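You operate a simulated robot arm through the tools that you are given. There is no shell and no other tool. Be economical: measure what you need, move in short steps, check, and stop when the job is done.

Carry out the task below with a simulated robot arm. There is one attempt and no reset: what you move stays moved.

## Task
Trace the red seal ring's roughness and send the load for its finish run.
Fine: 1 kg for 2 nm. Slide home before the ring goes to the yellow re-lap tray. Send once; leave turns and way.

The check looks at the end state, three seconds after you hand in, the way a careful person would. Anything else that was tipped, shoved, dropped, spilled or broken makes it a failure. Lids that push on must go on centred and level and be pressed home; caps that screw on are set level and turned clockwise until they are tight.

## Robot
A 6-joint arm with a two-finger parallel gripper, fixed in place. Base frame: the origin is at the foot of the arm, x ahead of it, y to its left, z up; the work surface is at about z = 0.8. Readings come in m, degrees, newtons and seconds.
With the tool pointing down near the work surface it reaches from about 0.34 to 0.82 m from the base axis. Its first joint turns from -166.0 to 166.0 degrees. Payload 3.91 kg.
Tool frame: the origin (TCP) lies between the finger pads and is the grasp point; the fingertips stand 0.03 m ahead of it; z points along the fingers, y is the line along which they close. Largest opening 0.11 m; finger width 0.02, thickness 0.01; the body of the gripper, 0.048 by 0.112 m, starts 0.055 m behind the TCP.
Orientation is that of the tool frame in the base frame, as a unit quaternion [x, y, z, w]. With the fingers straight down and closing along the base's y, the tool's x points along the base's -x, its y along +y and its z along -z.

## Interface
- The arm moves only by the tool send_rows. Its arguments are lists of equal length, an entry for each row: "hand": the finger opening in m, from 0 to 0.11; "dp": the shift along the base's x, y, z in m, a list of three; "angular": the turn, a rotation vector about the base's x, y, z in degrees, a list of three. In form: {"hand": [hand, ...], "dp": [[x, y, z], ...], "angular": [[rx, ry, rz], ...]}. A call has 1 to 12 rows; each row is the pose to reach, as a shift and turn from the pose commanded when the call began. Each row takes 0.2 s and may step no farther than 0.05 m and 8.6 degrees from the row before; otherwise, or with a gripper value out of range, the whole call is refused. A pose out of reach is approached as far as the arm can. The call stops where the force on the tool passes 40 N (or 10 N more than at its start, if that is more) or the arm is blocked; 0.2 s more then pass. The fingers move at their own pace (about 0.045 m/s each) and stop on an object; they squeeze with about 35 N. The grip force told is the motor's: it shows also when the fingers shut on nothing. Time passes only in rows, and 0.2 s behind the last, so rows that repeat a pose let the fingers close. It gives the time, the measured TCP pose, the force on the tool (base axes), the opening and the grip force at its end, in the units of the frame above (readings bear some noise), with the torque about the TCP (base axes, N m) and any sound that the robot's microphone picked up, and new pictures: "show" is both (left out), scene, wrist or none.
- Cameras (640 x 400 px; columns grow to the right, rows downward): "scene" is fixed at [0.3949, 0.5014, 1.5756]; the picture's right is [-0.62, -0.78, 0.00], its down [-0.77, 0.62, -0.15] and it looks along [0.11, -0.09, -0.99] (base axes); focal length 214 px, centre (320, 200). "wrist" rides on the gripper at [0.077, 0.007, -0.114] in the tool frame; the picture's right is [-0.09, 1.00, 0.00], its down [-0.80, -0.07, -0.59] and it looks along [-0.59, -0.05, 0.80] (tool axes); focal length 270 px, centre (320, 200). There is no depth. A picture from a camera that has moved, and an enlarged one, comes with that camera's place and axes in the base frame and with its lens. The place of the scene camera against the robot may be out by one fixed shift of up to 0.012 m in any direction.
- move_column(by): slides the trunk up (or, below 0, down) by that many m; the arm rides with it, the base frame stays. It gives what a move gives, with no picture.
- zoom(camera, box): a new picture of the part [left, top, right, bottom] of that camera's present view, enlarged. The clock stands still meanwhile.
- close_job(): hands the job in; it is judged then, once.

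Go step by step. Nothing tells you positions but the pictures and the camera data: compare them with the known pose of the tool, close in by small moves and look again before you grip or let go. The budget is 120 turns and 200 pictures, counting those below and the enlarged ones. Unless the task says otherwise, let go and move clear before handing in, and close with one line.

The tools are called after "Call:" as a command line: name --argument value ..., lists and objects as JSON in quotes. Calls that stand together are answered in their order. send_rows: Moves the arm, as the interface text tells. Its arguments: {"type":"object","properties":{"hand":{"type":"array","items":{"type":"number"}},"dp":{"type":"array","items":{"type":"array","items":{"type":"number"}}},"angular":{"type":"array","items":{"type":"array","items":{"type":"number"}}},"show":{"type":"string","enum":["both","scene","wrist","none"]}},"required":["hand","dp","angular"]} The other tools are called the same way: move_column (by) slides the trunk up or down; zoom (camera, box) takes an enlarged picture of a part of a camera's view; close_job () hands the job in.

At the start:

```text
time_s: 0.0
eef_pos: [0.339, 0.3778, 1.1289]
tool_rot: [0.0, 1.0, 0.001, 0.0]
ft_force: [-0.5, 0.2, -0.4]
ft_torque: [-0.01, -0.02, 0.0]
opening: 0.1099
grip_force: 0.1
trunk travel left (down, up): [-0.575, 0.035]
```

scene: 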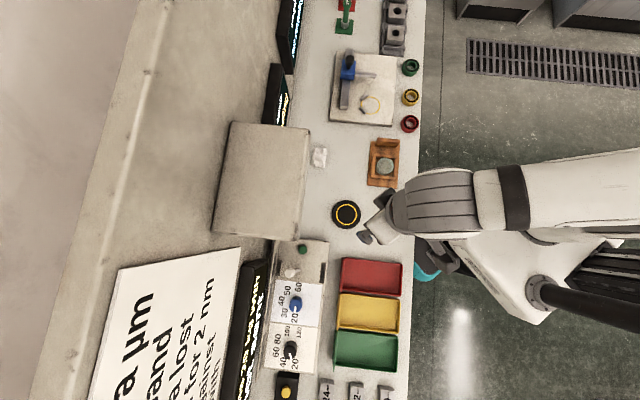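
wrist: 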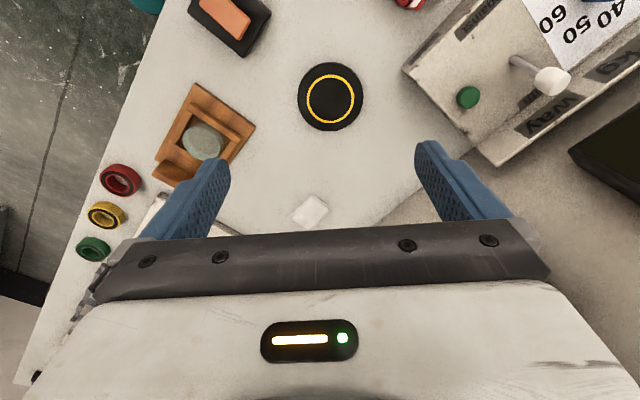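

I see a bench with a roughness tracer at the top, seal rings (green, yellow, red), trays, a control panel with knobs, and signs. I'll enlarge the details first.

Call:
zoom --camera "scene" --box '[80, 230, 280, 400]'

Call:
zoom --camera "scene" --box '[250, 230, 410, 400]'

Call:
zoom --camera "scene" --box '[260, 0, 430, 140]'

Call:
zoom --camera "scene" --box '[290, 120, 430, 240]'

Call:
zoom --camera "wrist" --box '[400, 0, 640, 200]'

```text
2.35 times, centred on (180, 315) of scene
camera zoom: at [0.3949, 0.5014, 1.5756], right [-0.62, -0.78, 0.0], down [-0.77, 0.62, -0.15], along [0.11, -0.09, -0.99], focal length 505 px, centre (649, -71)
```

zoom: 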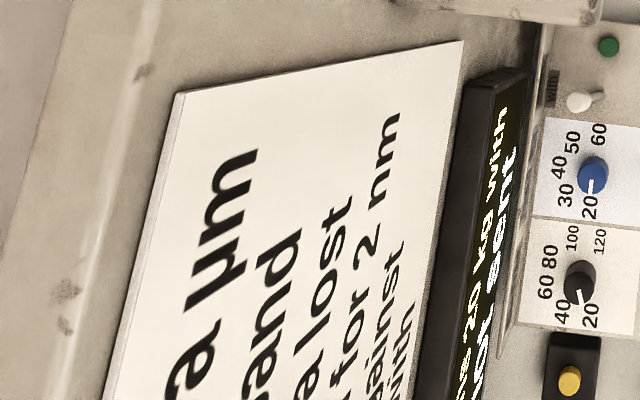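

```text
2.35 times, centred on (330, 315) of scene
camera zoom: at [0.3949, 0.5014, 1.5756], right [-0.62, -0.78, 0.0], down [-0.77, 0.62, -0.15], along [0.11, -0.09, -0.99], focal length 505 px, centre (296, -71)
```

zoom: 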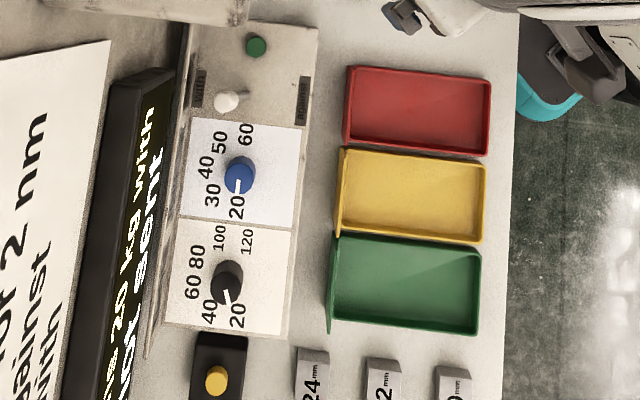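

```text
2.86 times, centred on (345, 70) of scene
camera zoom: at [0.3949, 0.5014, 1.5756], right [-0.62, -0.78, 0.0], down [-0.77, 0.62, -0.15], along [0.11, -0.09, -0.99], focal length 613 px, centre (249, 571)
```

zoom: 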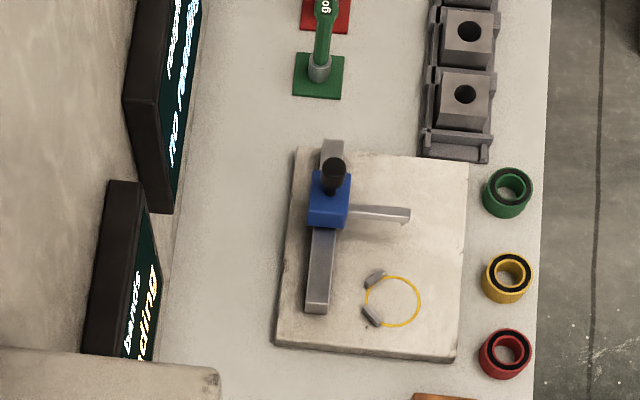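

```text
3.33 times, centred on (360, 180) of scene
camera zoom: at [0.3949, 0.5014, 1.5756], right [-0.62, -0.78, 0.0], down [-0.77, 0.62, -0.15], along [0.11, -0.09, -0.99], focal length 715 px, centre (187, 267)
```

zoom: 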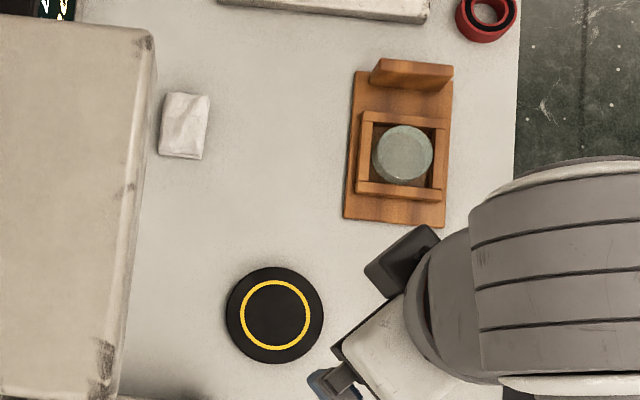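

```text
2.00 times, centred on (520, 100) of wrist
camera zoom: at [0.2618, 0.3839, 1.2446], right [0.09, 1.0, 0.0], down [0.8, -0.07, 0.59], along [0.59, -0.05, -0.8], focal length 541 px, centre (-80, 400)
```

zoom: 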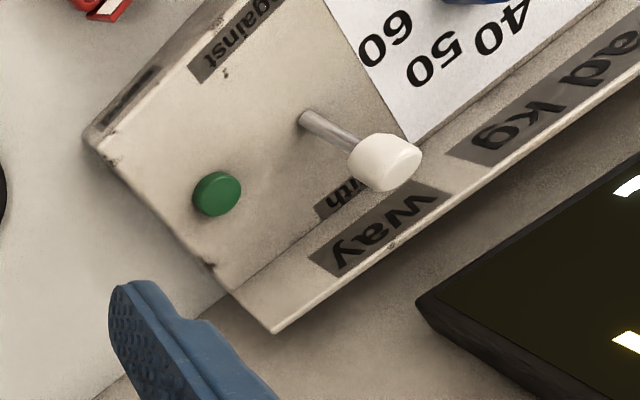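

The load panel (blue knob), way switch, green send button and trays are located. I'll yaw the hand toward the displays to read the card and screens.

Call:
send_rows --hand '[0.11, 0.11, 0.11, 0.11, 0.11, 0.11, 0.11]' --dp '[[0, 0, 0.01], [0, 0, 0.02], [0, 0, 0.02], [0, 0, 0.02], [0, 0, 0.02], [0, 0, 0.02], [0, 0, 0.02]]' --angular '[[0, 0, 8], [0, 0, 16], [0, 0, 24], [0, 0, 32], [0, 0, 40], [0, 0, 48], [0, 0, 51.5]]' --show "none"

Call:
send_rows --hand '[0.11, 0.11, 0.11, 0.11, 0.11]' --dp '[[0, 0, 0], [0, 0, 0], [0, 0, 0], [0, 0, 0], [0, 0, 0]]' --angular '[[5.5, -4.3, 0], [11, -8.7, 0], [16.4, -13, 0], [21.9, -17.4, 0], [27.4, -21.8, 0]]' --show "wrist"

```text
time_s: 1.6
eef_pos: [0.3405, 0.3769, 1.1496]
tool_rot: [-0.435, 0.9, 0.0, 0.0]
ft_force: [0.1, 0.4, 0.6]
ft_torque: [0.03, 0.0, -0.03]
opening: 0.11
grip_force: 0.0
trunk travel left (down, up): [-0.575, 0.035]
```

```text
time_s: 2.8
eef_pos: [0.3405, 0.3775, 1.1489]
tool_rot: [-0.414, 0.859, 0.131, 0.271]
ft_force: [0.2, 0.6, 0.9]
ft_torque: [0.02, -0.01, 0.0]
opening: 0.11
grip_force: 0.1
trunk travel left (down, up): [-0.575, 0.035]
camera wrist: at [0.2534, 0.2803, 1.1994], right [-0.73, 0.68, 0.05], down [0.25, 0.2, 0.95], along [0.63, 0.71, -0.32], focal length 270 px, centre (320, 200)
```

wrist: 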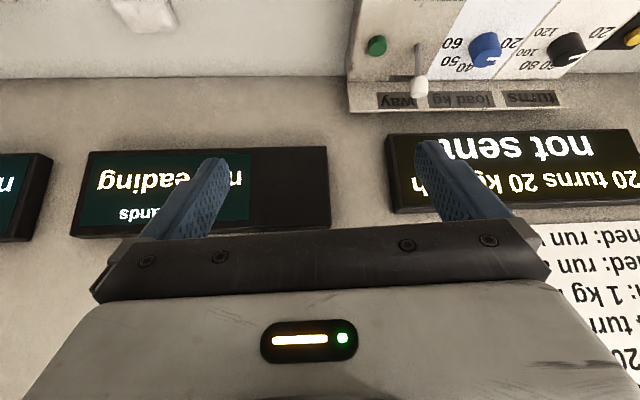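

The screens are readable upside down; the card lies beyond the left. I'll turn and tilt the hand further to see the card.

Call:
send_rows --hand '[0.11, 0.11, 0.11, 0.11]' --dp '[[0, 0, 0], [0, 0, 0], [0, 0, 0], [0, 0, 0]]' --angular '[[0, 0, 8], [0, 0, 16], [0, 0, 24], [0, 0, 30]]' --show "none"

Call:
send_rows --hand '[0.11, 0.11, 0.11, 0.11]' --dp '[[0, 0, 0], [0, 0, 0], [0, 0, 0], [0, 0, 0]]' --angular '[[7, -1, 0], [14, -2, 0], [21, -3, 0], [28, -4, 0]]' --show "both"

```text
time_s: 3.8
eef_pos: [0.3398, 0.3759, 1.1489]
tool_rot: [-0.623, 0.722, 0.197, 0.228]
ft_force: [1.6, -0.4, -0.4]
ft_torque: [0.0, -0.02, 0.0]
opening: 0.11
grip_force: 0.1
trunk travel left (down, up): [-0.575, 0.035]
```

```text
time_s: 4.8
eef_pos: [0.3401, 0.3759, 1.1491]
tool_rot: [-0.554, 0.646, 0.344, 0.397]
ft_force: [-0.3, 0.5, 0.0]
ft_torque: [-0.01, -0.02, -0.01]
opening: 0.1101
grip_force: 0.1
trunk travel left (down, up): [-0.575, 0.035]
camera wrist: at [0.3122, 0.2421, 1.1327], right [-0.98, 0.19, 0.08], down [0.05, -0.18, 0.98], along [0.2, 0.97, 0.17], focal length 270 px, centre (320, 200)
```

scene: 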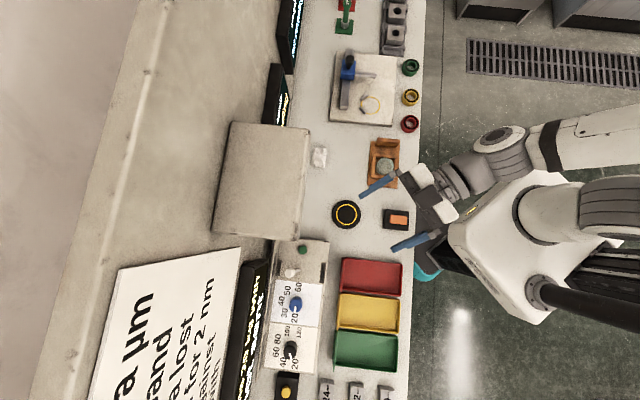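
wrist: 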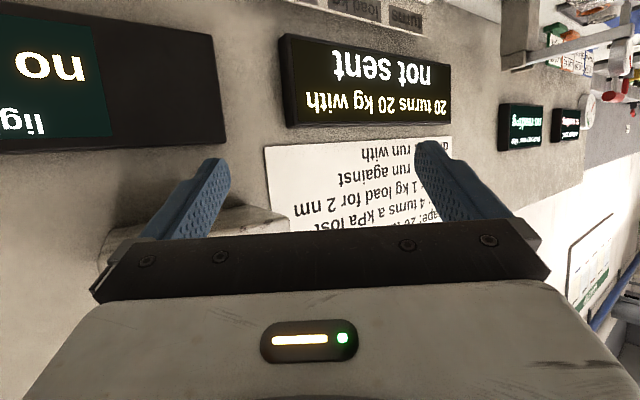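

The card needs a bit more upward tilt to come clear of the hand.

Call:
send_rows --hand '[0.11, 0.11, 0.11]' --dp '[[0, 0, 0.01], [0, 0, 0.02], [0, 0, 0.03]]' --angular '[[8, -1.5, 0], [16, -3, 0], [24, -4.5, 0]]' --show "wrist"

Call:
zoom --camera "wrist" --box '[240, 20, 480, 200]'

```text
time_s: 5.6
eef_pos: [0.3397, 0.377, 1.1787]
tool_rot: [-0.473, 0.543, 0.449, 0.529]
ft_force: [-0.9, -0.4, 0.1]
ft_torque: [-0.02, 0.05, -0.01]
opening: 0.1099
grip_force: 0.1
trunk travel left (down, up): [-0.575, 0.035]
camera wrist: at [0.3159, 0.2616, 1.1074], right [-0.99, 0.15, 0.07], down [-0.02, -0.57, 0.82], along [0.17, 0.81, 0.56], focal length 270 px, centre (320, 200)
```

wrist: 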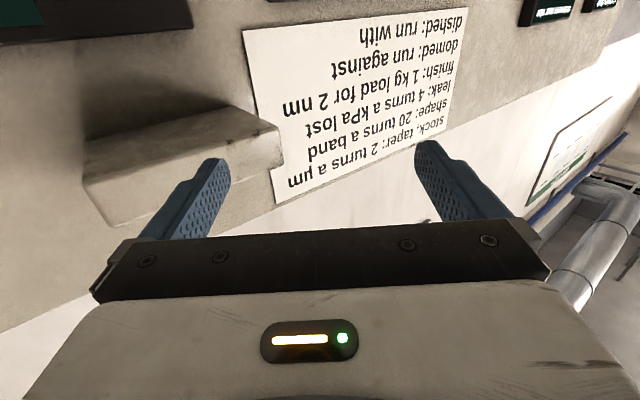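

```text
2.22 times, centred on (360, 110) of wrist
camera zoom: at [0.3159, 0.2616, 1.1074], right [-0.99, 0.15, 0.07], down [-0.02, -0.57, 0.82], along [0.17, 0.81, 0.56], focal length 601 px, centre (231, 400)
```

zoom: 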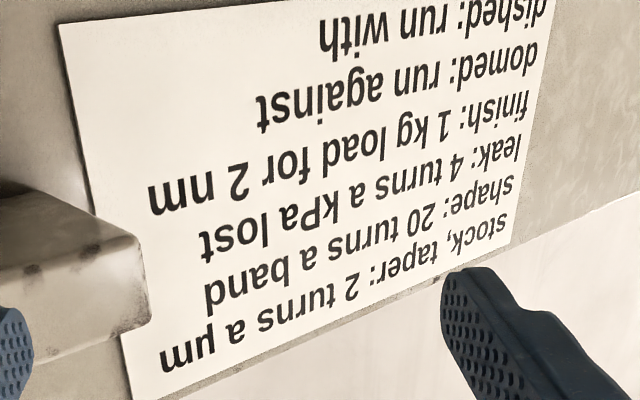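

The card reads "finish: 1 kg load for 2 nm", so load = Ra/2. Returning the hand to vertical at a heading that lines the fingers up with the bench.

Call:
send_rows --hand '[0.11, 0.11, 0.11, 0.11, 0.11, 0.11, 0.11, 0.11, 0.11, 0.11, 0.11]' --dp '[[0, 0, 0], [0, 0, 0], [0, 0, 0], [0, 0, 0], [0, 0, 0], [0, 0, 0], [0, 0, 0], [0, 0, 0], [0, 0, 0], [0, 0, 0], [0, 0, 0]]' --angular '[[-7.9, 1.2, 0], [-15.8, 2.4, 0], [-23.7, 3.6, 0], [-31.6, 4.7, 0], [-39.5, 5.9, 0], [-47.4, 7.1, 0], [-55.3, 8.3, 0], [-63.2, 9.5, 0], [-71.1, 10.7, 0], [-79, 11.8, 0], [-86.8, 13, 0]]' --show "none"

Call:
send_rows --hand '[0.11, 0.11, 0.11, 0.11, 0.11, 0.11, 0.11, 0.11, 0.11]' --dp '[[0.02, -0.04, 0], [0.04, -0.08, 0], [0.06, -0.12, 0], [0.08, -0.16, 0], [0.1, -0.2, 0], [0.12, -0.24, 0], [0.14, -0.28, 0], [0.15, -0.32, 0], [0.15, -0.36, 0]]' --angular '[[0, 0, -6], [0, 0, -12], [0, 0, -18], [0, 0, -24], [0, 0, -30], [0, 0, -30], [0, 0, -30], [0, 0, -30], [0, 0, -30]]' --show "both"

```text
time_s: 8.0
eef_pos: [0.339, 0.3768, 1.1792]
tool_rot: [-0.657, 0.754, -0.002, -0.001]
ft_force: [-0.2, -0.3, 1.0]
ft_torque: [-0.02, 0.03, -0.03]
opening: 0.11
grip_force: 0.0
trunk travel left (down, up): [-0.575, 0.035]
```

```text
time_s: 10.0
eef_pos: [0.4897, 0.0162, 1.1785]
tool_rot: [-0.44, 0.898, 0.0, 0.001]
ft_force: [0.1, -0.3, 0.0]
ft_torque: [0.01, -0.03, -0.01]
opening: 0.1102
grip_force: 0.0
trunk travel left (down, up): [-0.575, 0.035]
camera wrist: at [0.4359, -0.04, 1.295], right [-0.73, 0.68, 0.0], down [0.55, 0.59, 0.59], along [0.4, 0.43, -0.8], focal length 270 px, centre (320, 200)
```

scene: 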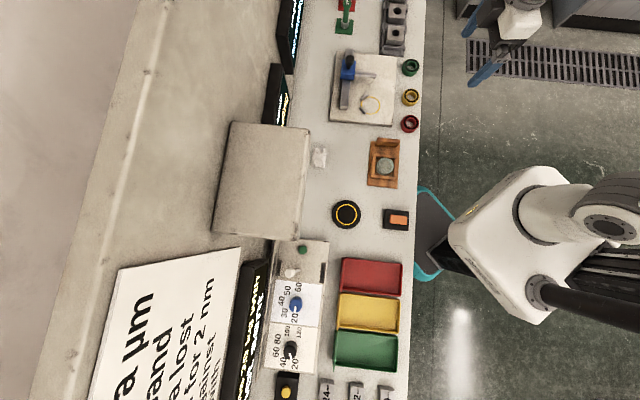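
wrist: 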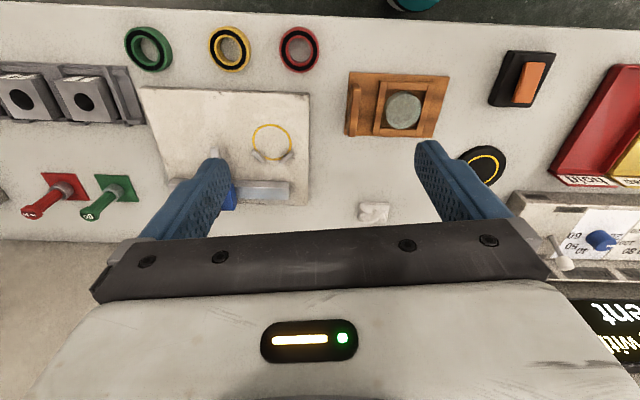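

Both views agree on the red ring at about (0.497, -0.02) and the seat at about (0.647, 0.05). Moving above the red ring.

Call:
send_rows --hand '[0.11, 0.11, 0.11, 0.11, 0.09, 0.09]' --dp '[[0.002, -0.01, -0.045], [0.004, -0.02, -0.09], [0.006, -0.03, -0.135], [0.008, -0.036, -0.18], [0.008, -0.036, -0.22], [0.008, -0.036, -0.22]]' --angular '[[0, 0, 0], [0, 0, 0], [0, 0, 0], [0, 0, 0], [0, 0, 0], [0, 0, 0]]' --show "wrist"

```text
time_s: 11.4
eef_pos: [0.497, -0.0204, 0.9602]
tool_rot: [-0.441, 0.898, -0.001, 0.0]
ft_force: [0.1, 0.2, -0.7]
ft_torque: [-0.01, 0.0, -0.02]
opening: 0.0899
grip_force: 0.1
trunk travel left (down, up): [-0.575, 0.035]
camera wrist: at [0.444, -0.0767, 1.0755], right [-0.73, 0.68, 0.0], down [0.55, 0.59, 0.59], along [0.4, 0.43, -0.8], focal length 270 px, centre (320, 200)
```

wrist: 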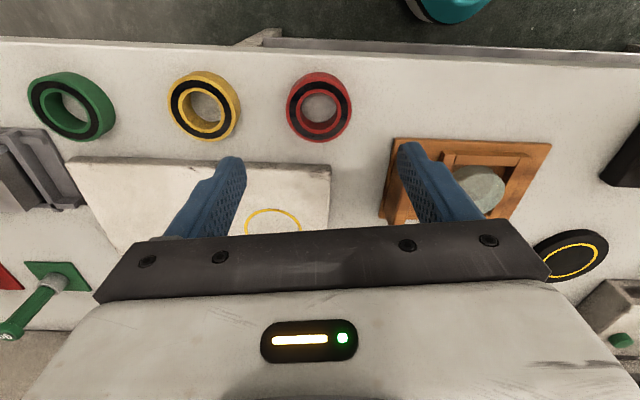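

Ring centre is about (0.494, -0.024), diameter ~0.06. Lowering a bit more to check.

Call:
send_rows --hand '[0.085, 0.085, 0.085]' --dp '[[-0.003, -0.003, -0.04], [-0.003, -0.003, -0.075], [-0.003, -0.003, -0.075]]' --angular '[[0, 0, 0], [0, 0, 0], [0, 0, 0]]' --show "both"

Call:
zoom --camera "scene" --box '[370, 40, 450, 140]'

```text
time_s: 12.2
eef_pos: [0.4929, -0.0228, 0.8831]
tool_rot: [-0.44, 0.898, -0.001, 0.0]
ft_force: [0.0, 0.1, -0.6]
ft_torque: [0.01, 0.02, -0.02]
opening: 0.0852
grip_force: 0.2
trunk travel left (down, up): [-0.575, 0.035]
camera wrist: at [0.4393, -0.0795, 0.9982], right [-0.73, 0.68, 0.0], down [0.55, 0.59, 0.59], along [0.4, 0.43, -0.8], focal length 270 px, centre (320, 200)
```

scene: 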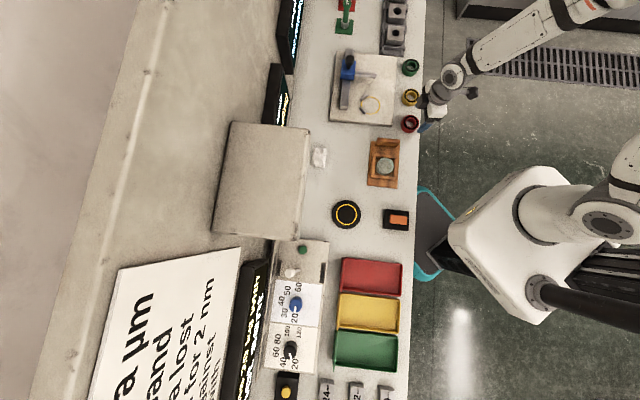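
wrist: 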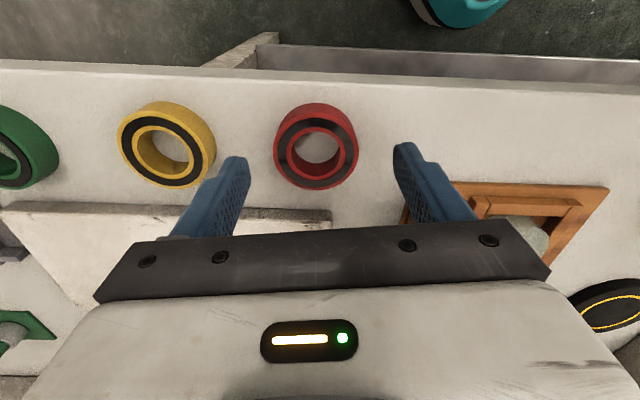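

```text
4.00 times, centred on (410, 90) of scene
camera zoom: at [0.3949, 0.5014, 1.5756], right [-0.62, -0.78, 0.0], down [-0.77, 0.62, -0.15], along [0.11, -0.09, -0.99], focal length 858 px, centre (-40, 640)
```

zoom: 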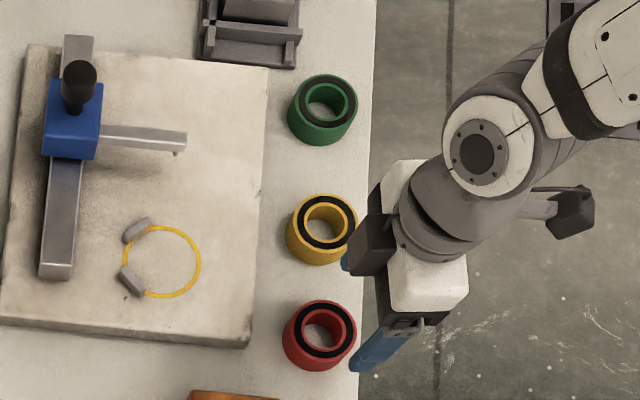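

Fingers are laterally centred on the red ring. Descending to grip.

Call:
send_rows --hand '[0.085, 0.085]' --dp '[[-0.0, -0.002, -0.02], [0, -0.002, -0.038]]' --angular '[[0, 0, 0], [0, 0, 0]]' --show "wrist"

```text
time_s: 12.8
eef_pos: [0.4938, -0.0255, 0.8458]
tool_rot: [-0.44, 0.898, -0.001, 0.0]
ft_force: [0.7, 0.1, 0.1]
ft_torque: [-0.01, 0.01, 0.01]
opening: 0.0848
grip_force: 0.1
trunk travel left (down, up): [-0.575, 0.035]
camera wrist: at [0.4404, -0.081, 0.9609], right [-0.73, 0.68, 0.0], down [0.55, 0.59, 0.59], along [0.4, 0.43, -0.8], focal length 270 px, centre (320, 200)
```

wrist: 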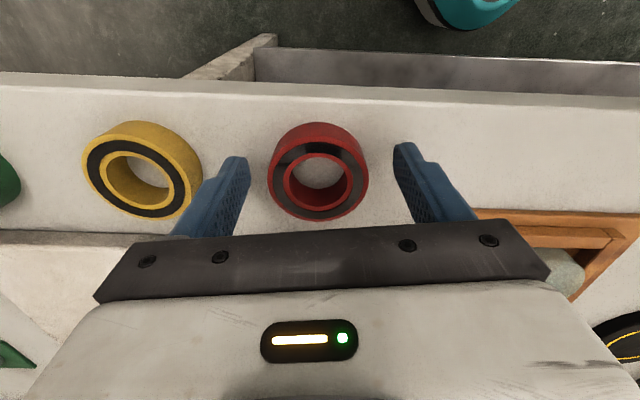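

Centred; closing on the ring.

Call:
send_rows --hand '[0.05, 0.045, 0.045, 0.045]' --dp '[[0, 0, 0], [0, 0, 0], [0, 0, 0], [0, 0, 0]]' --angular '[[0, 0, 0], [0, 0, 0], [0, 0, 0], [0, 0, 0]]' --show "wrist"

```text
time_s: 13.8
eef_pos: [0.4927, -0.0251, 0.8451]
tool_rot: [-0.44, 0.898, -0.001, 0.0]
ft_force: [0.7, -0.3, 0.4]
ft_torque: [0.0, 0.02, 0.01]
opening: 0.0604
grip_force: 35.1
trunk travel left (down, up): [-0.575, 0.035]
camera wrist: at [0.4401, -0.081, 0.961], right [-0.73, 0.68, 0.0], down [0.55, 0.59, 0.59], along [0.4, 0.43, -0.8], focal length 270 px, centre (320, 200)
```

wrist: 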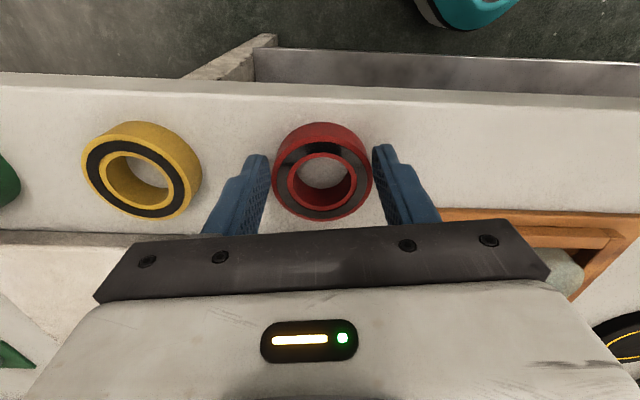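

Ring gripped (0.060 m). Lifting and carrying above the seat to inspect it.

Call:
send_rows --hand '[0.045, 0.045, 0.045, 0.045, 0.045, 0.045, 0.045]' --dp '[[0, 0, 0.04], [0, 0, 0.08], [0, 0, 0.12], [0.03, 0.015, 0.14], [0.07, 0.033, 0.14], [0.11, 0.05, 0.14], [0.12, 0.04, 0.14]]' --angular '[[0, 0, 0], [0, 0, 0], [0, 0, 0], [0, 0, 0], [0, 0, 0], [0, 0, 0], [0, 0, 0]]' --show "both"

Call:
zoom --camera "wrist" --box '[160, 40, 480, 240]'

```text
time_s: 15.4
eef_pos: [0.6148, 0.0154, 0.9861]
tool_rot: [-0.44, 0.898, -0.002, 0.0]
ft_force: [0.6, 0.6, -1.1]
ft_torque: [-0.01, -0.01, 0.0]
opening: 0.0607
grip_force: 35.0
trunk travel left (down, up): [-0.575, 0.035]
camera wrist: at [0.5609, -0.0405, 1.1014], right [-0.73, 0.68, 0.0], down [0.55, 0.59, 0.59], along [0.4, 0.43, -0.8], focal length 270 px, centre (320, 200)
```

scene: 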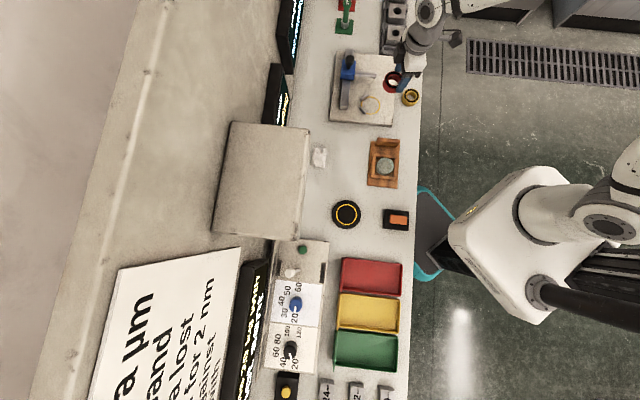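
wrist: 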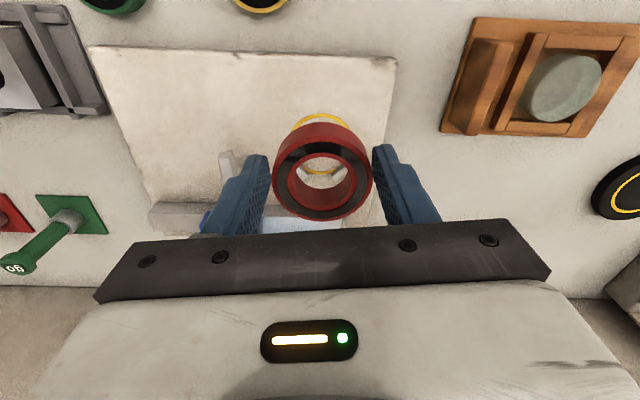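

```text
2.00 times, centred on (320, 140) of wrist
camera zoom: at [0.5609, -0.0405, 1.1014], right [-0.73, 0.68, 0.0], down [0.55, 0.59, 0.59], along [0.4, 0.43, -0.8], focal length 541 px, centre (320, 320)
```

zoom: 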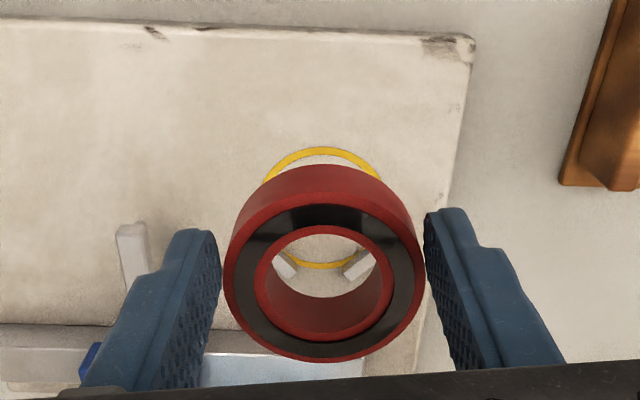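

Triangulating gives the seat centre (0.647, 0.054), plate top ~0.82. Moving to 8 mm short of the stops, above the plate.

Call:
send_rows --hand '[0.045, 0.045, 0.045]' --dp '[[0.0258, 0.0299, 0], [0.0258, 0.0299, -0.05], [0.0258, 0.0299, -0.085]]' --angular '[[0, 0, 0], [0, 0, 0], [0, 0, 0]]' --show "both"

Call:
zoom --camera "wrist" --box '[200, 80, 440, 240]'

Call:
zoom --camera "scene" --box '[320, 40, 420, 130]'

```text
time_s: 16.2
eef_pos: [0.6403, 0.0475, 0.8991]
tool_rot: [-0.44, 0.898, -0.001, 0.0]
ft_force: [-0.3, 0.1, -1.0]
ft_torque: [-0.03, 0.01, 0.01]
opening: 0.0605
grip_force: 35.2
trunk travel left (down, up): [-0.575, 0.035]
camera wrist: at [0.5865, -0.0098, 1.0152], right [-0.73, 0.68, 0.0], down [0.55, 0.59, 0.59], along [0.4, 0.43, -0.8], focal length 270 px, centre (320, 200)
```

scene: 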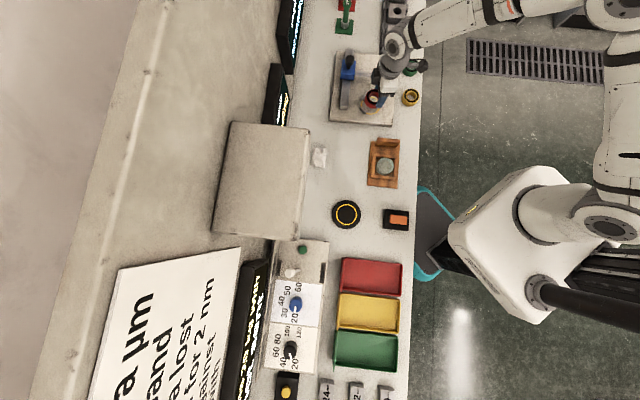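
wrist: 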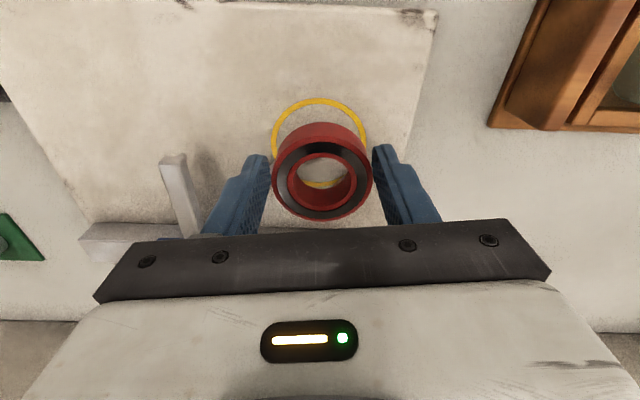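

```text
2.50 times, centred on (320, 160) of wrist
camera zoom: at [0.5865, -0.0098, 1.0152], right [-0.73, 0.68, 0.0], down [0.55, 0.59, 0.59], along [0.4, 0.43, -0.8], focal length 676 px, centre (320, 300)
```

zoom: 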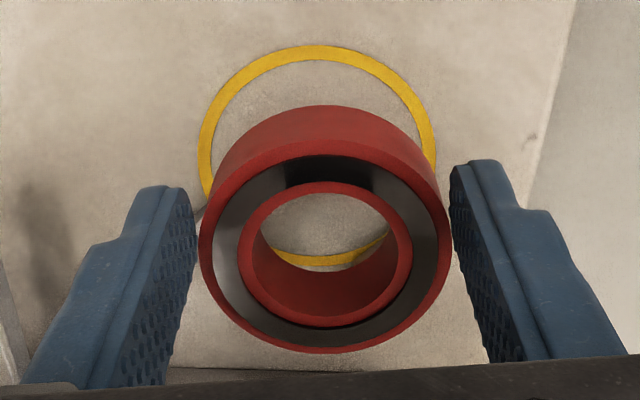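

```text
4.44 times, centred on (370, 85) of scene
camera zoom: at [0.3949, 0.5014, 1.5756], right [-0.62, -0.78, 0.0], down [-0.77, 0.62, -0.15], along [0.11, -0.09, -0.99], focal length 953 px, centre (98, 711)
```

zoom: 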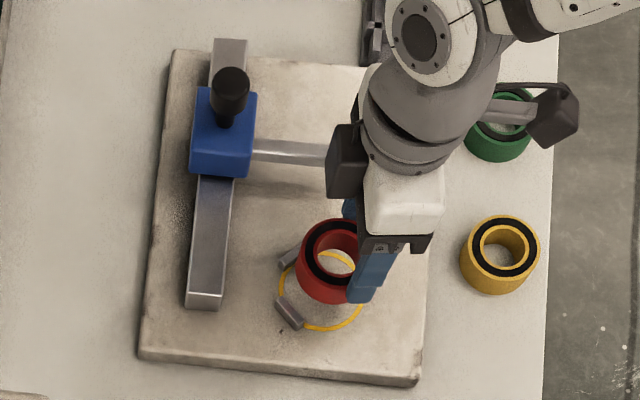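

Seat confirmed at (0.647, 0.054); ring is ~6 mm short of it. Lowering until it touches the plate.

Call:
send_rows --hand '[0.045, 0.045, 0.045, 0.045]' --dp '[[0.001, -0.001, -0.015], [0.001, -0.001, -0.026], [0.001, -0.001, -0.029], [0.001, -0.001, -0.031]]' --angular '[[0, 0, 0], [0, 0, 0], [0, 0, 0], [0, 0, 0]]' --show "wrist"

```text
time_s: 17.2
eef_pos: [0.6413, 0.0462, 0.8695]
tool_rot: [-0.44, 0.898, -0.001, 0.0]
ft_force: [-0.5, 0.1, -0.3]
ft_torque: [0.0, 0.02, -0.03]
opening: 0.0606
grip_force: 35.1
trunk travel left (down, up): [-0.575, 0.035]
camera wrist: at [0.5885, -0.011, 0.9855], right [-0.73, 0.68, 0.0], down [0.55, 0.59, 0.59], along [0.4, 0.43, -0.8], focal length 270 px, centre (320, 200)
```

wrist: 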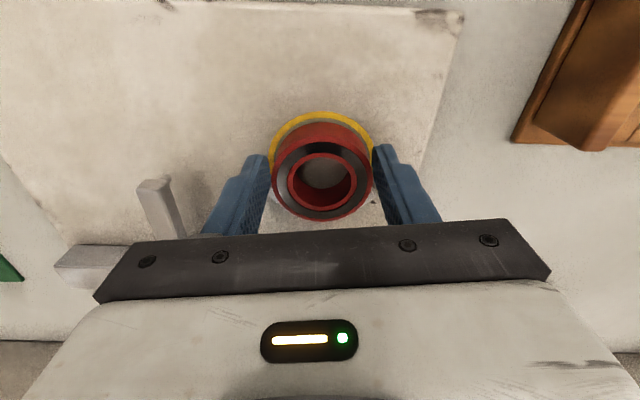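

Not yet touching. Continuing in small steps.

Call:
send_rows --hand '[0.045, 0.045, 0.045, 0.045]' --dp '[[0, 0, -0.002], [0, 0, -0.004], [0, 0, -0.005], [0, 0, -0.005]]' --angular '[[0, 0, 0], [0, 0, 0], [0, 0, 0], [0, 0, 0]]' --show "none"

```text
time_s: 18.2
eef_pos: [0.6426, 0.0455, 0.8653]
tool_rot: [-0.439, 0.898, -0.002, 0.0]
ft_force: [-0.5, 3.8, 8.5]
ft_torque: [0.2, 0.12, -0.07]
opening: 0.0604
grip_force: 35.5
trunk travel left (down, up): [-0.575, 0.035]
```

Contact with the plate. Easing up slightly and pushing forward gently into the stops.

Call:
send_rows --hand '[0.045, 0.045, 0.045]' --dp '[[0, 0, 0.002], [0.0012, 0.0016, 0.002], [0.0025, 0.0031, 0.002]]' --angular '[[0, 0, 0], [0, 0, 0], [0, 0, 0]]' --show "none"

Call:
send_rows --hand '[0.045, 0.045]' --dp '[[0.0012, 0.0016, 0], [0.0018, 0.0023, 0]]' --angular '[[0, 0, 0], [0, 0, 0]]' --show "wrist"

```text
time_s: 19.0
eef_pos: [0.6442, 0.0488, 0.867]
tool_rot: [-0.44, 0.898, 0.0, -0.001]
ft_force: [0.2, 0.0, -0.7]
ft_torque: [-0.03, -0.02, 0.01]
opening: 0.0603
grip_force: 35.1
trunk travel left (down, up): [-0.575, 0.035]
```

```text
time_s: 19.6
eef_pos: [0.6445, 0.0488, 0.8666]
tool_rot: [-0.44, 0.898, 0.0, -0.002]
ft_force: [-4.2, -11.4, -2.9]
ft_torque: [-0.57, 0.2, 0.14]
opening: 0.0605
grip_force: 34.7
trunk travel left (down, up): [-0.575, 0.035]
camera wrist: at [0.5916, -0.0074, 0.9828], right [-0.73, 0.68, 0.0], down [0.55, 0.59, 0.59], along [0.4, 0.43, -0.81], focal length 270 px, centre (320, 200)
```

wrist: 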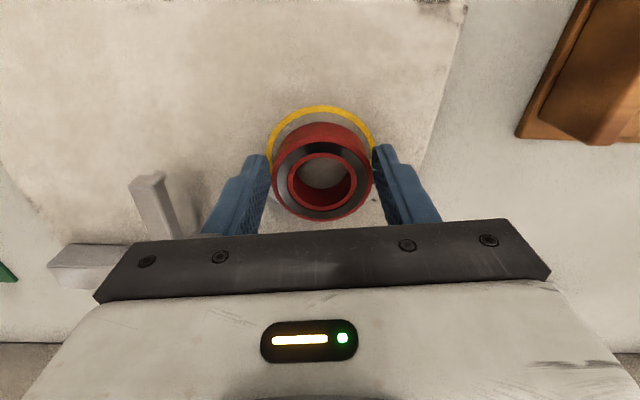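

Ring is against the stops. Backing off slightly, lowering to the plate and releasing.

Call:
send_rows --hand '[0.045, 0.045, 0.045, 0.07, 0.075, 0.075]' --dp '[[-0.0012, -0.0015, 0], [-0.0012, -0.0015, -0.0015], [-0.0012, -0.0015, -0.0015], [-0.0012, -0.0015, -0.0015], [-0.0012, -0.0015, -0.0015], [-0.0012, -0.0015, -0.0015]]' --angular '[[0, 0, 0], [0, 0, 0], [0, 0, 0], [0, 0, 0], [0, 0, 0], [0, 0, 0]]' --show "wrist"

Call:
send_rows --hand '[0.075, 0.075, 0.075, 0.075, 0.075]' --dp '[[0, 0, 0.03], [0, 0, 0.06], [0, 0, 0.1], [-0.02, -0.025, 0.15], [-0.05, -0.06, 0.16]]' --angular '[[0, 0, 0], [0, 0, 0], [0, 0, 0], [0, 0, 0], [0, 0, 0]]' --show "both"

Call:
zoom --camera "scene" --box '[320, 40, 420, 130]'

Call:
zoom --camera "wrist" --box '[80, 20, 400, 240]'

```text
time_s: 21.0
eef_pos: [0.6459, 0.0482, 0.8664]
tool_rot: [-0.44, 0.898, -0.001, 0.0]
ft_force: [-1.2, -0.1, -0.1]
ft_torque: [0.0, 0.0, -0.01]
opening: 0.075
grip_force: 0.0
trunk travel left (down, up): [-0.575, 0.035]
camera wrist: at [0.5913, -0.0074, 0.9815], right [-0.73, 0.68, 0.0], down [0.55, 0.59, 0.59], along [0.4, 0.43, -0.8], focal length 270 px, centre (320, 200)
```

wrist: 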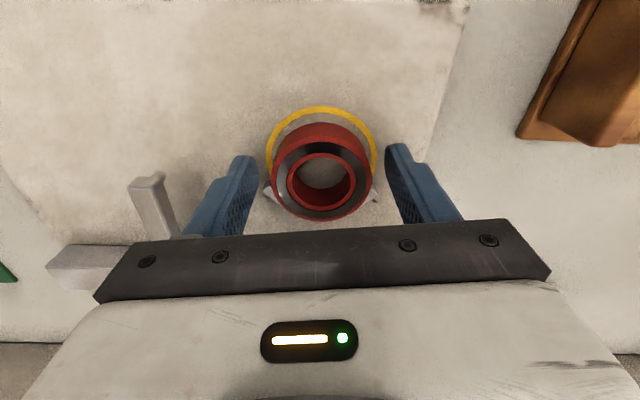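

```text
refused: row 4 steps farther than a row can; nothing moved
```

```text
4.44 times, centred on (370, 85) of scene
camera zoom: at [0.3949, 0.5014, 1.5756], right [-0.62, -0.78, 0.0], down [-0.77, 0.62, -0.15], along [0.11, -0.09, -0.99], focal length 953 px, centre (98, 711)
```

zoom: 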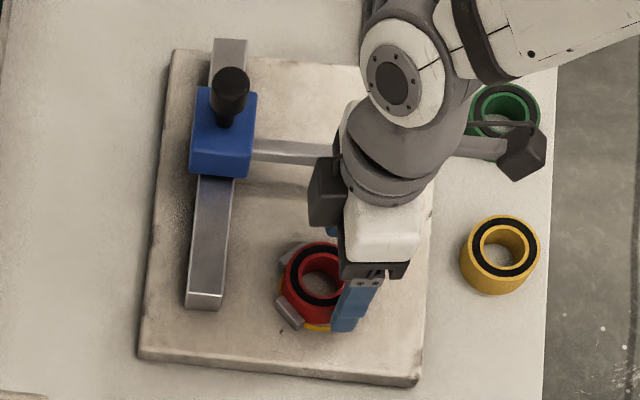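

```text
1.82 times, centred on (240, 130) of wrist
camera zoom: at [0.5913, -0.0074, 0.9815], right [-0.73, 0.68, 0.0], down [0.55, 0.59, 0.59], along [0.4, 0.43, -0.8], focal length 491 px, centre (466, 327)
```

zoom: 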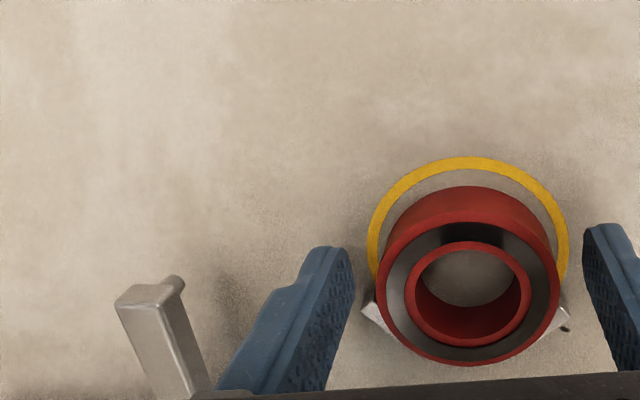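

Ring is released and seated against both stops. Retreating upward and viewing the slide.

Call:
send_rows --hand '[0.075, 0.075, 0.075, 0.075, 0.075, 0.075]' --dp '[[0, 0, 0.03], [0, 0, 0.06], [0, 0, 0.1], [0, 0, 0.13], [0.01, -0.025, 0.16], [0.02, -0.05, 0.18]]' --angular '[[0, 0, 0], [0, 0, 0], [0, 0, 0], [0, 0, 0], [0, 0, 0], [0, 0, 0]]' --show "both"

Call:
zoom --camera "wrist" --box '[80, 20, 480, 240]'

Call:
zoom --camera "scene" --box '[260, 30, 420, 130]'

```text
time_s: 22.4
eef_pos: [0.6641, -0.0013, 1.0483]
tool_rot: [-0.44, 0.898, -0.001, -0.002]
ft_force: [1.0, -0.2, -0.1]
ft_torque: [0.04, -0.01, -0.01]
opening: 0.0749
grip_force: 0.0
trunk travel left (down, up): [-0.575, 0.035]
camera wrist: at [0.6118, -0.0577, 1.1633], right [-0.73, 0.68, 0.0], down [0.55, 0.59, 0.59], along [0.4, 0.43, -0.8], focal length 270 px, centre (320, 200)
```

scene: 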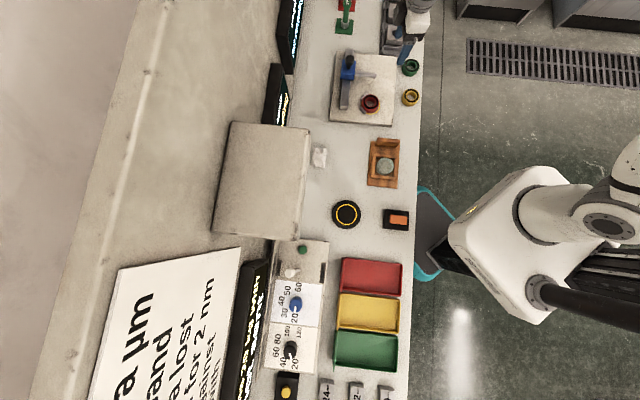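
wrist: 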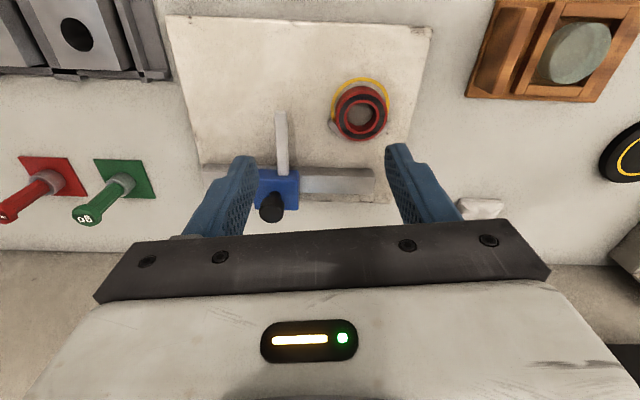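

```text
1.60 times, centred on (280, 130) of wrist
camera zoom: at [0.6118, -0.0577, 1.1633], right [-0.73, 0.68, 0.0], down [0.55, 0.59, 0.59], along [0.4, 0.43, -0.8], focal length 432 px, centre (384, 312)
```

zoom: 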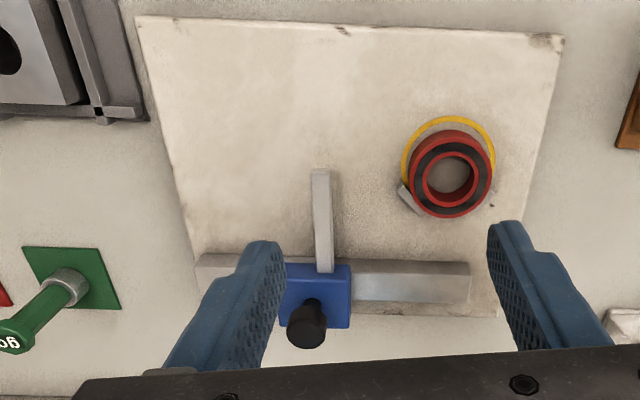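

```text
4.00 times, centred on (340, 80) of scene
camera zoom: at [0.3949, 0.5014, 1.5756], right [-0.62, -0.78, 0.0], down [-0.77, 0.62, -0.15], along [0.11, -0.09, -0.99], focal length 858 px, centre (240, 680)
```

zoom: 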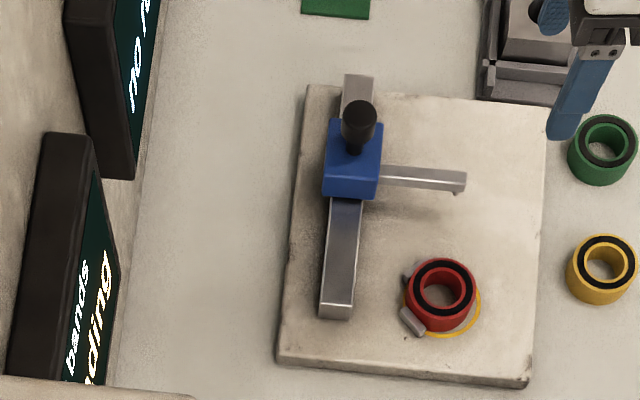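

The ring is seated properly. The slide's knob is at about (0.777, 0.045), top z ≈ 0.93; moving above it for a closer look.

Call:
send_rows --hand '[0.075, 0.06, 0.06, 0.06]' --dp '[[0.035, 0.015, 0], [0.07, 0.03, 0], [0.105, 0.042, 0], [0.113, 0.0455, -0.02]]' --angular '[[0, 0, 0], [0, 0, 0], [0, 0, 0], [0, 0, 0]]' --show "both"

Call:
zoom --camera "wrist" --box '[200, 40, 480, 240]'

```text
time_s: 23.4
eef_pos: [0.7797, 0.0439, 1.0266]
tool_rot: [-0.44, 0.898, -0.001, -0.001]
ft_force: [-0.1, -0.4, -0.6]
ft_torque: [0.0, 0.01, 0.02]
opening: 0.0601
grip_force: 0.1
trunk travel left (down, up): [-0.575, 0.035]
camera wrist: at [0.7258, -0.0118, 1.1424], right [-0.73, 0.68, 0.0], down [0.55, 0.59, 0.59], along [0.4, 0.43, -0.8], focal length 270 px, centre (320, 200)
```

scene: 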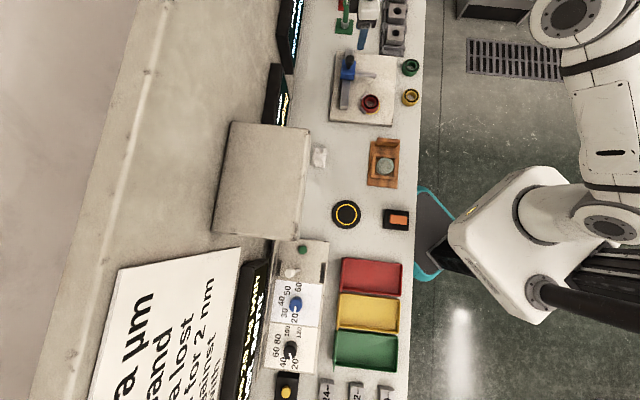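
wrist: 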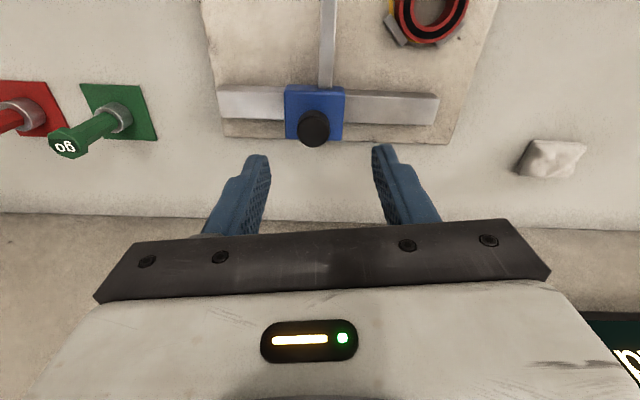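

```text
2.00 times, centred on (340, 140) of wrist
camera zoom: at [0.7258, -0.0118, 1.1424], right [-0.73, 0.68, 0.0], down [0.55, 0.59, 0.59], along [0.4, 0.43, -0.8], focal length 541 px, centre (280, 320)
```

zoom: 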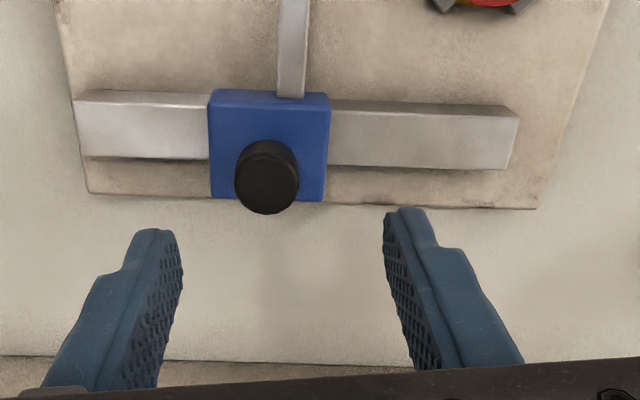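

Knob refined to (0.789, 0.049), top z ≈ 0.92, diameter ~0.028. Going down around it.

Call:
send_rows --hand '[0.06, 0.06, 0.06]' --dp '[[0.0093, 0.0051, 0], [0.0093, 0.0051, -0.04], [0.0093, 0.0051, -0.065]]' --angular '[[0, 0, 0], [0, 0, 0], [0, 0, 0]]' --show "both"

Call:
zoom --camera "scene" --box '[310, 20, 410, 120]'

```text
time_s: 24.2
eef_pos: [0.7878, 0.0497, 0.9602]
tool_rot: [-0.44, 0.898, -0.002, -0.001]
ft_force: [0.3, 0.0, 0.4]
ft_torque: [-0.01, 0.0, 0.0]
opening: 0.0599
grip_force: 0.1
trunk travel left (down, up): [-0.575, 0.035]
camera wrist: at [0.734, -0.0073, 1.0746], right [-0.73, 0.68, 0.0], down [0.55, 0.59, 0.59], along [0.4, 0.43, -0.8], focal length 270 px, centre (320, 200)
```

scene: 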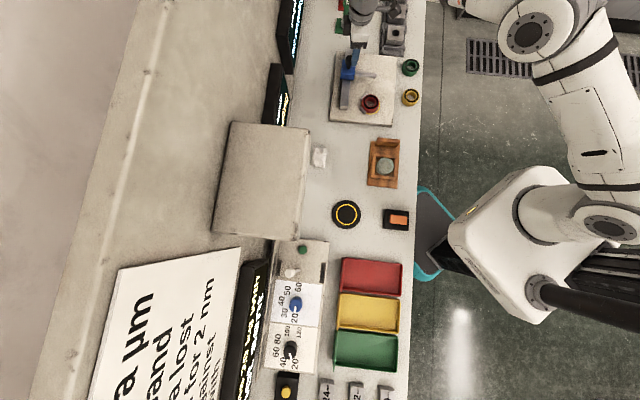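
wrist: 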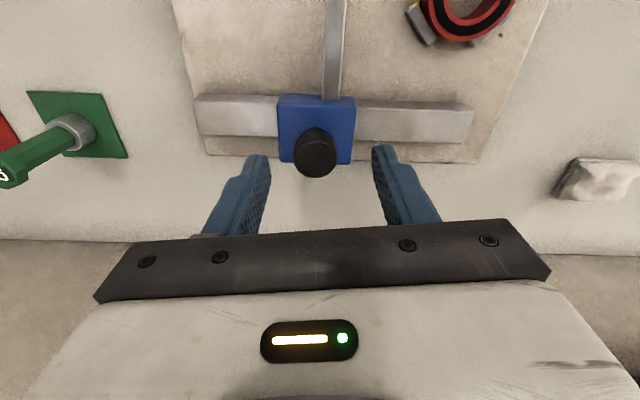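

```text
4.00 times, centred on (360, 70) of scene
camera zoom: at [0.3949, 0.5014, 1.5756], right [-0.62, -0.78, 0.0], down [-0.77, 0.62, -0.15], along [0.11, -0.09, -0.99], focal length 858 px, centre (160, 720)
```

zoom: 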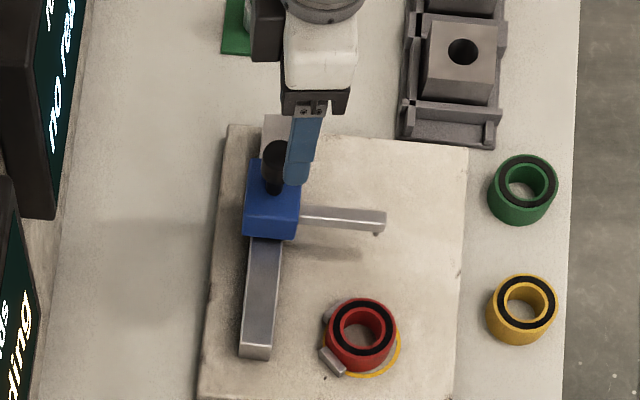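

Aligned with the knob. Lowering fingers around it.

Call:
send_rows --hand '[0.055, 0.055, 0.05]' --dp '[[0.0025, -0.001, -0.02], [0.0025, -0.001, -0.035], [0.0025, -0.001, -0.035]]' --angular '[[0, 0, 0], [0, 0, 0], [0, 0, 0]]' --show "both"

Call:
zoom --camera "scene" --box '[310, 20, 410, 120]'

```text
time_s: 25.0
eef_pos: [0.7894, 0.0479, 0.926]
tool_rot: [-0.44, 0.898, -0.001, -0.001]
ft_force: [-0.3, -1.0, 0.3]
ft_torque: [0.01, -0.01, 0.01]
opening: 0.05
grip_force: 0.0
trunk travel left (down, up): [-0.575, 0.035]
camera wrist: at [0.736, -0.0082, 1.0404], right [-0.73, 0.68, 0.0], down [0.55, 0.59, 0.59], along [0.4, 0.43, -0.8], focal length 270 px, centre (320, 200)
```

scene: 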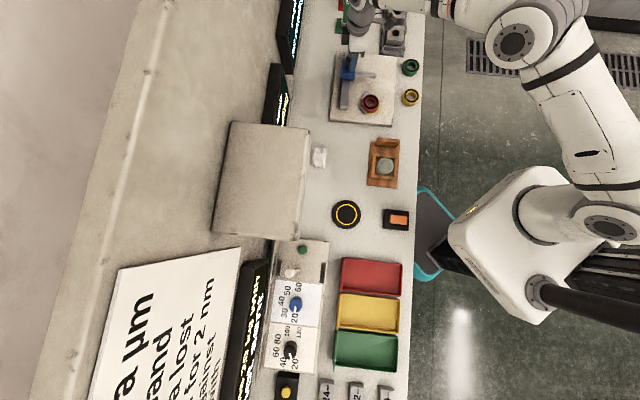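
wrist: 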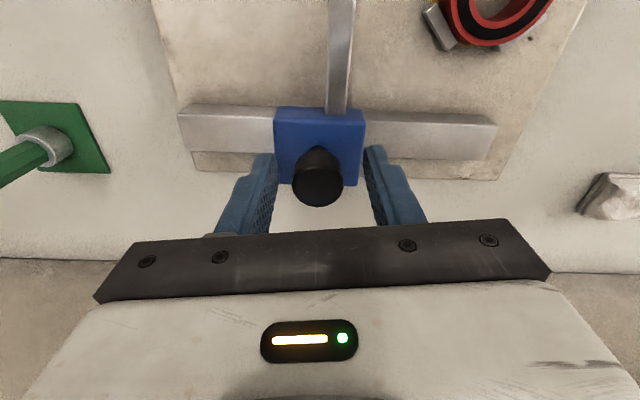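

```text
4.00 times, centred on (360, 70) of scene
camera zoom: at [0.3949, 0.5014, 1.5756], right [-0.62, -0.78, 0.0], down [-0.77, 0.62, -0.15], along [0.11, -0.09, -0.99], focal length 858 px, centre (160, 720)
```

zoom: 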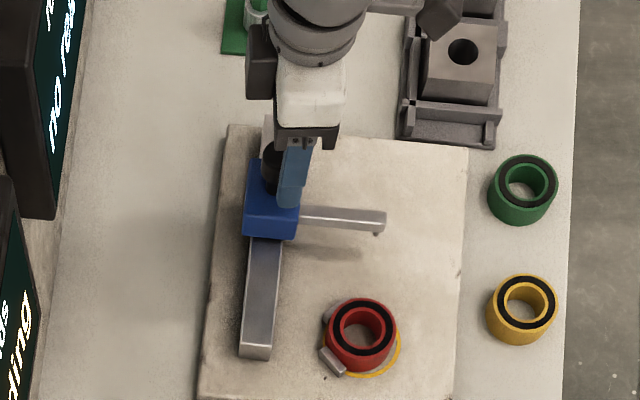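

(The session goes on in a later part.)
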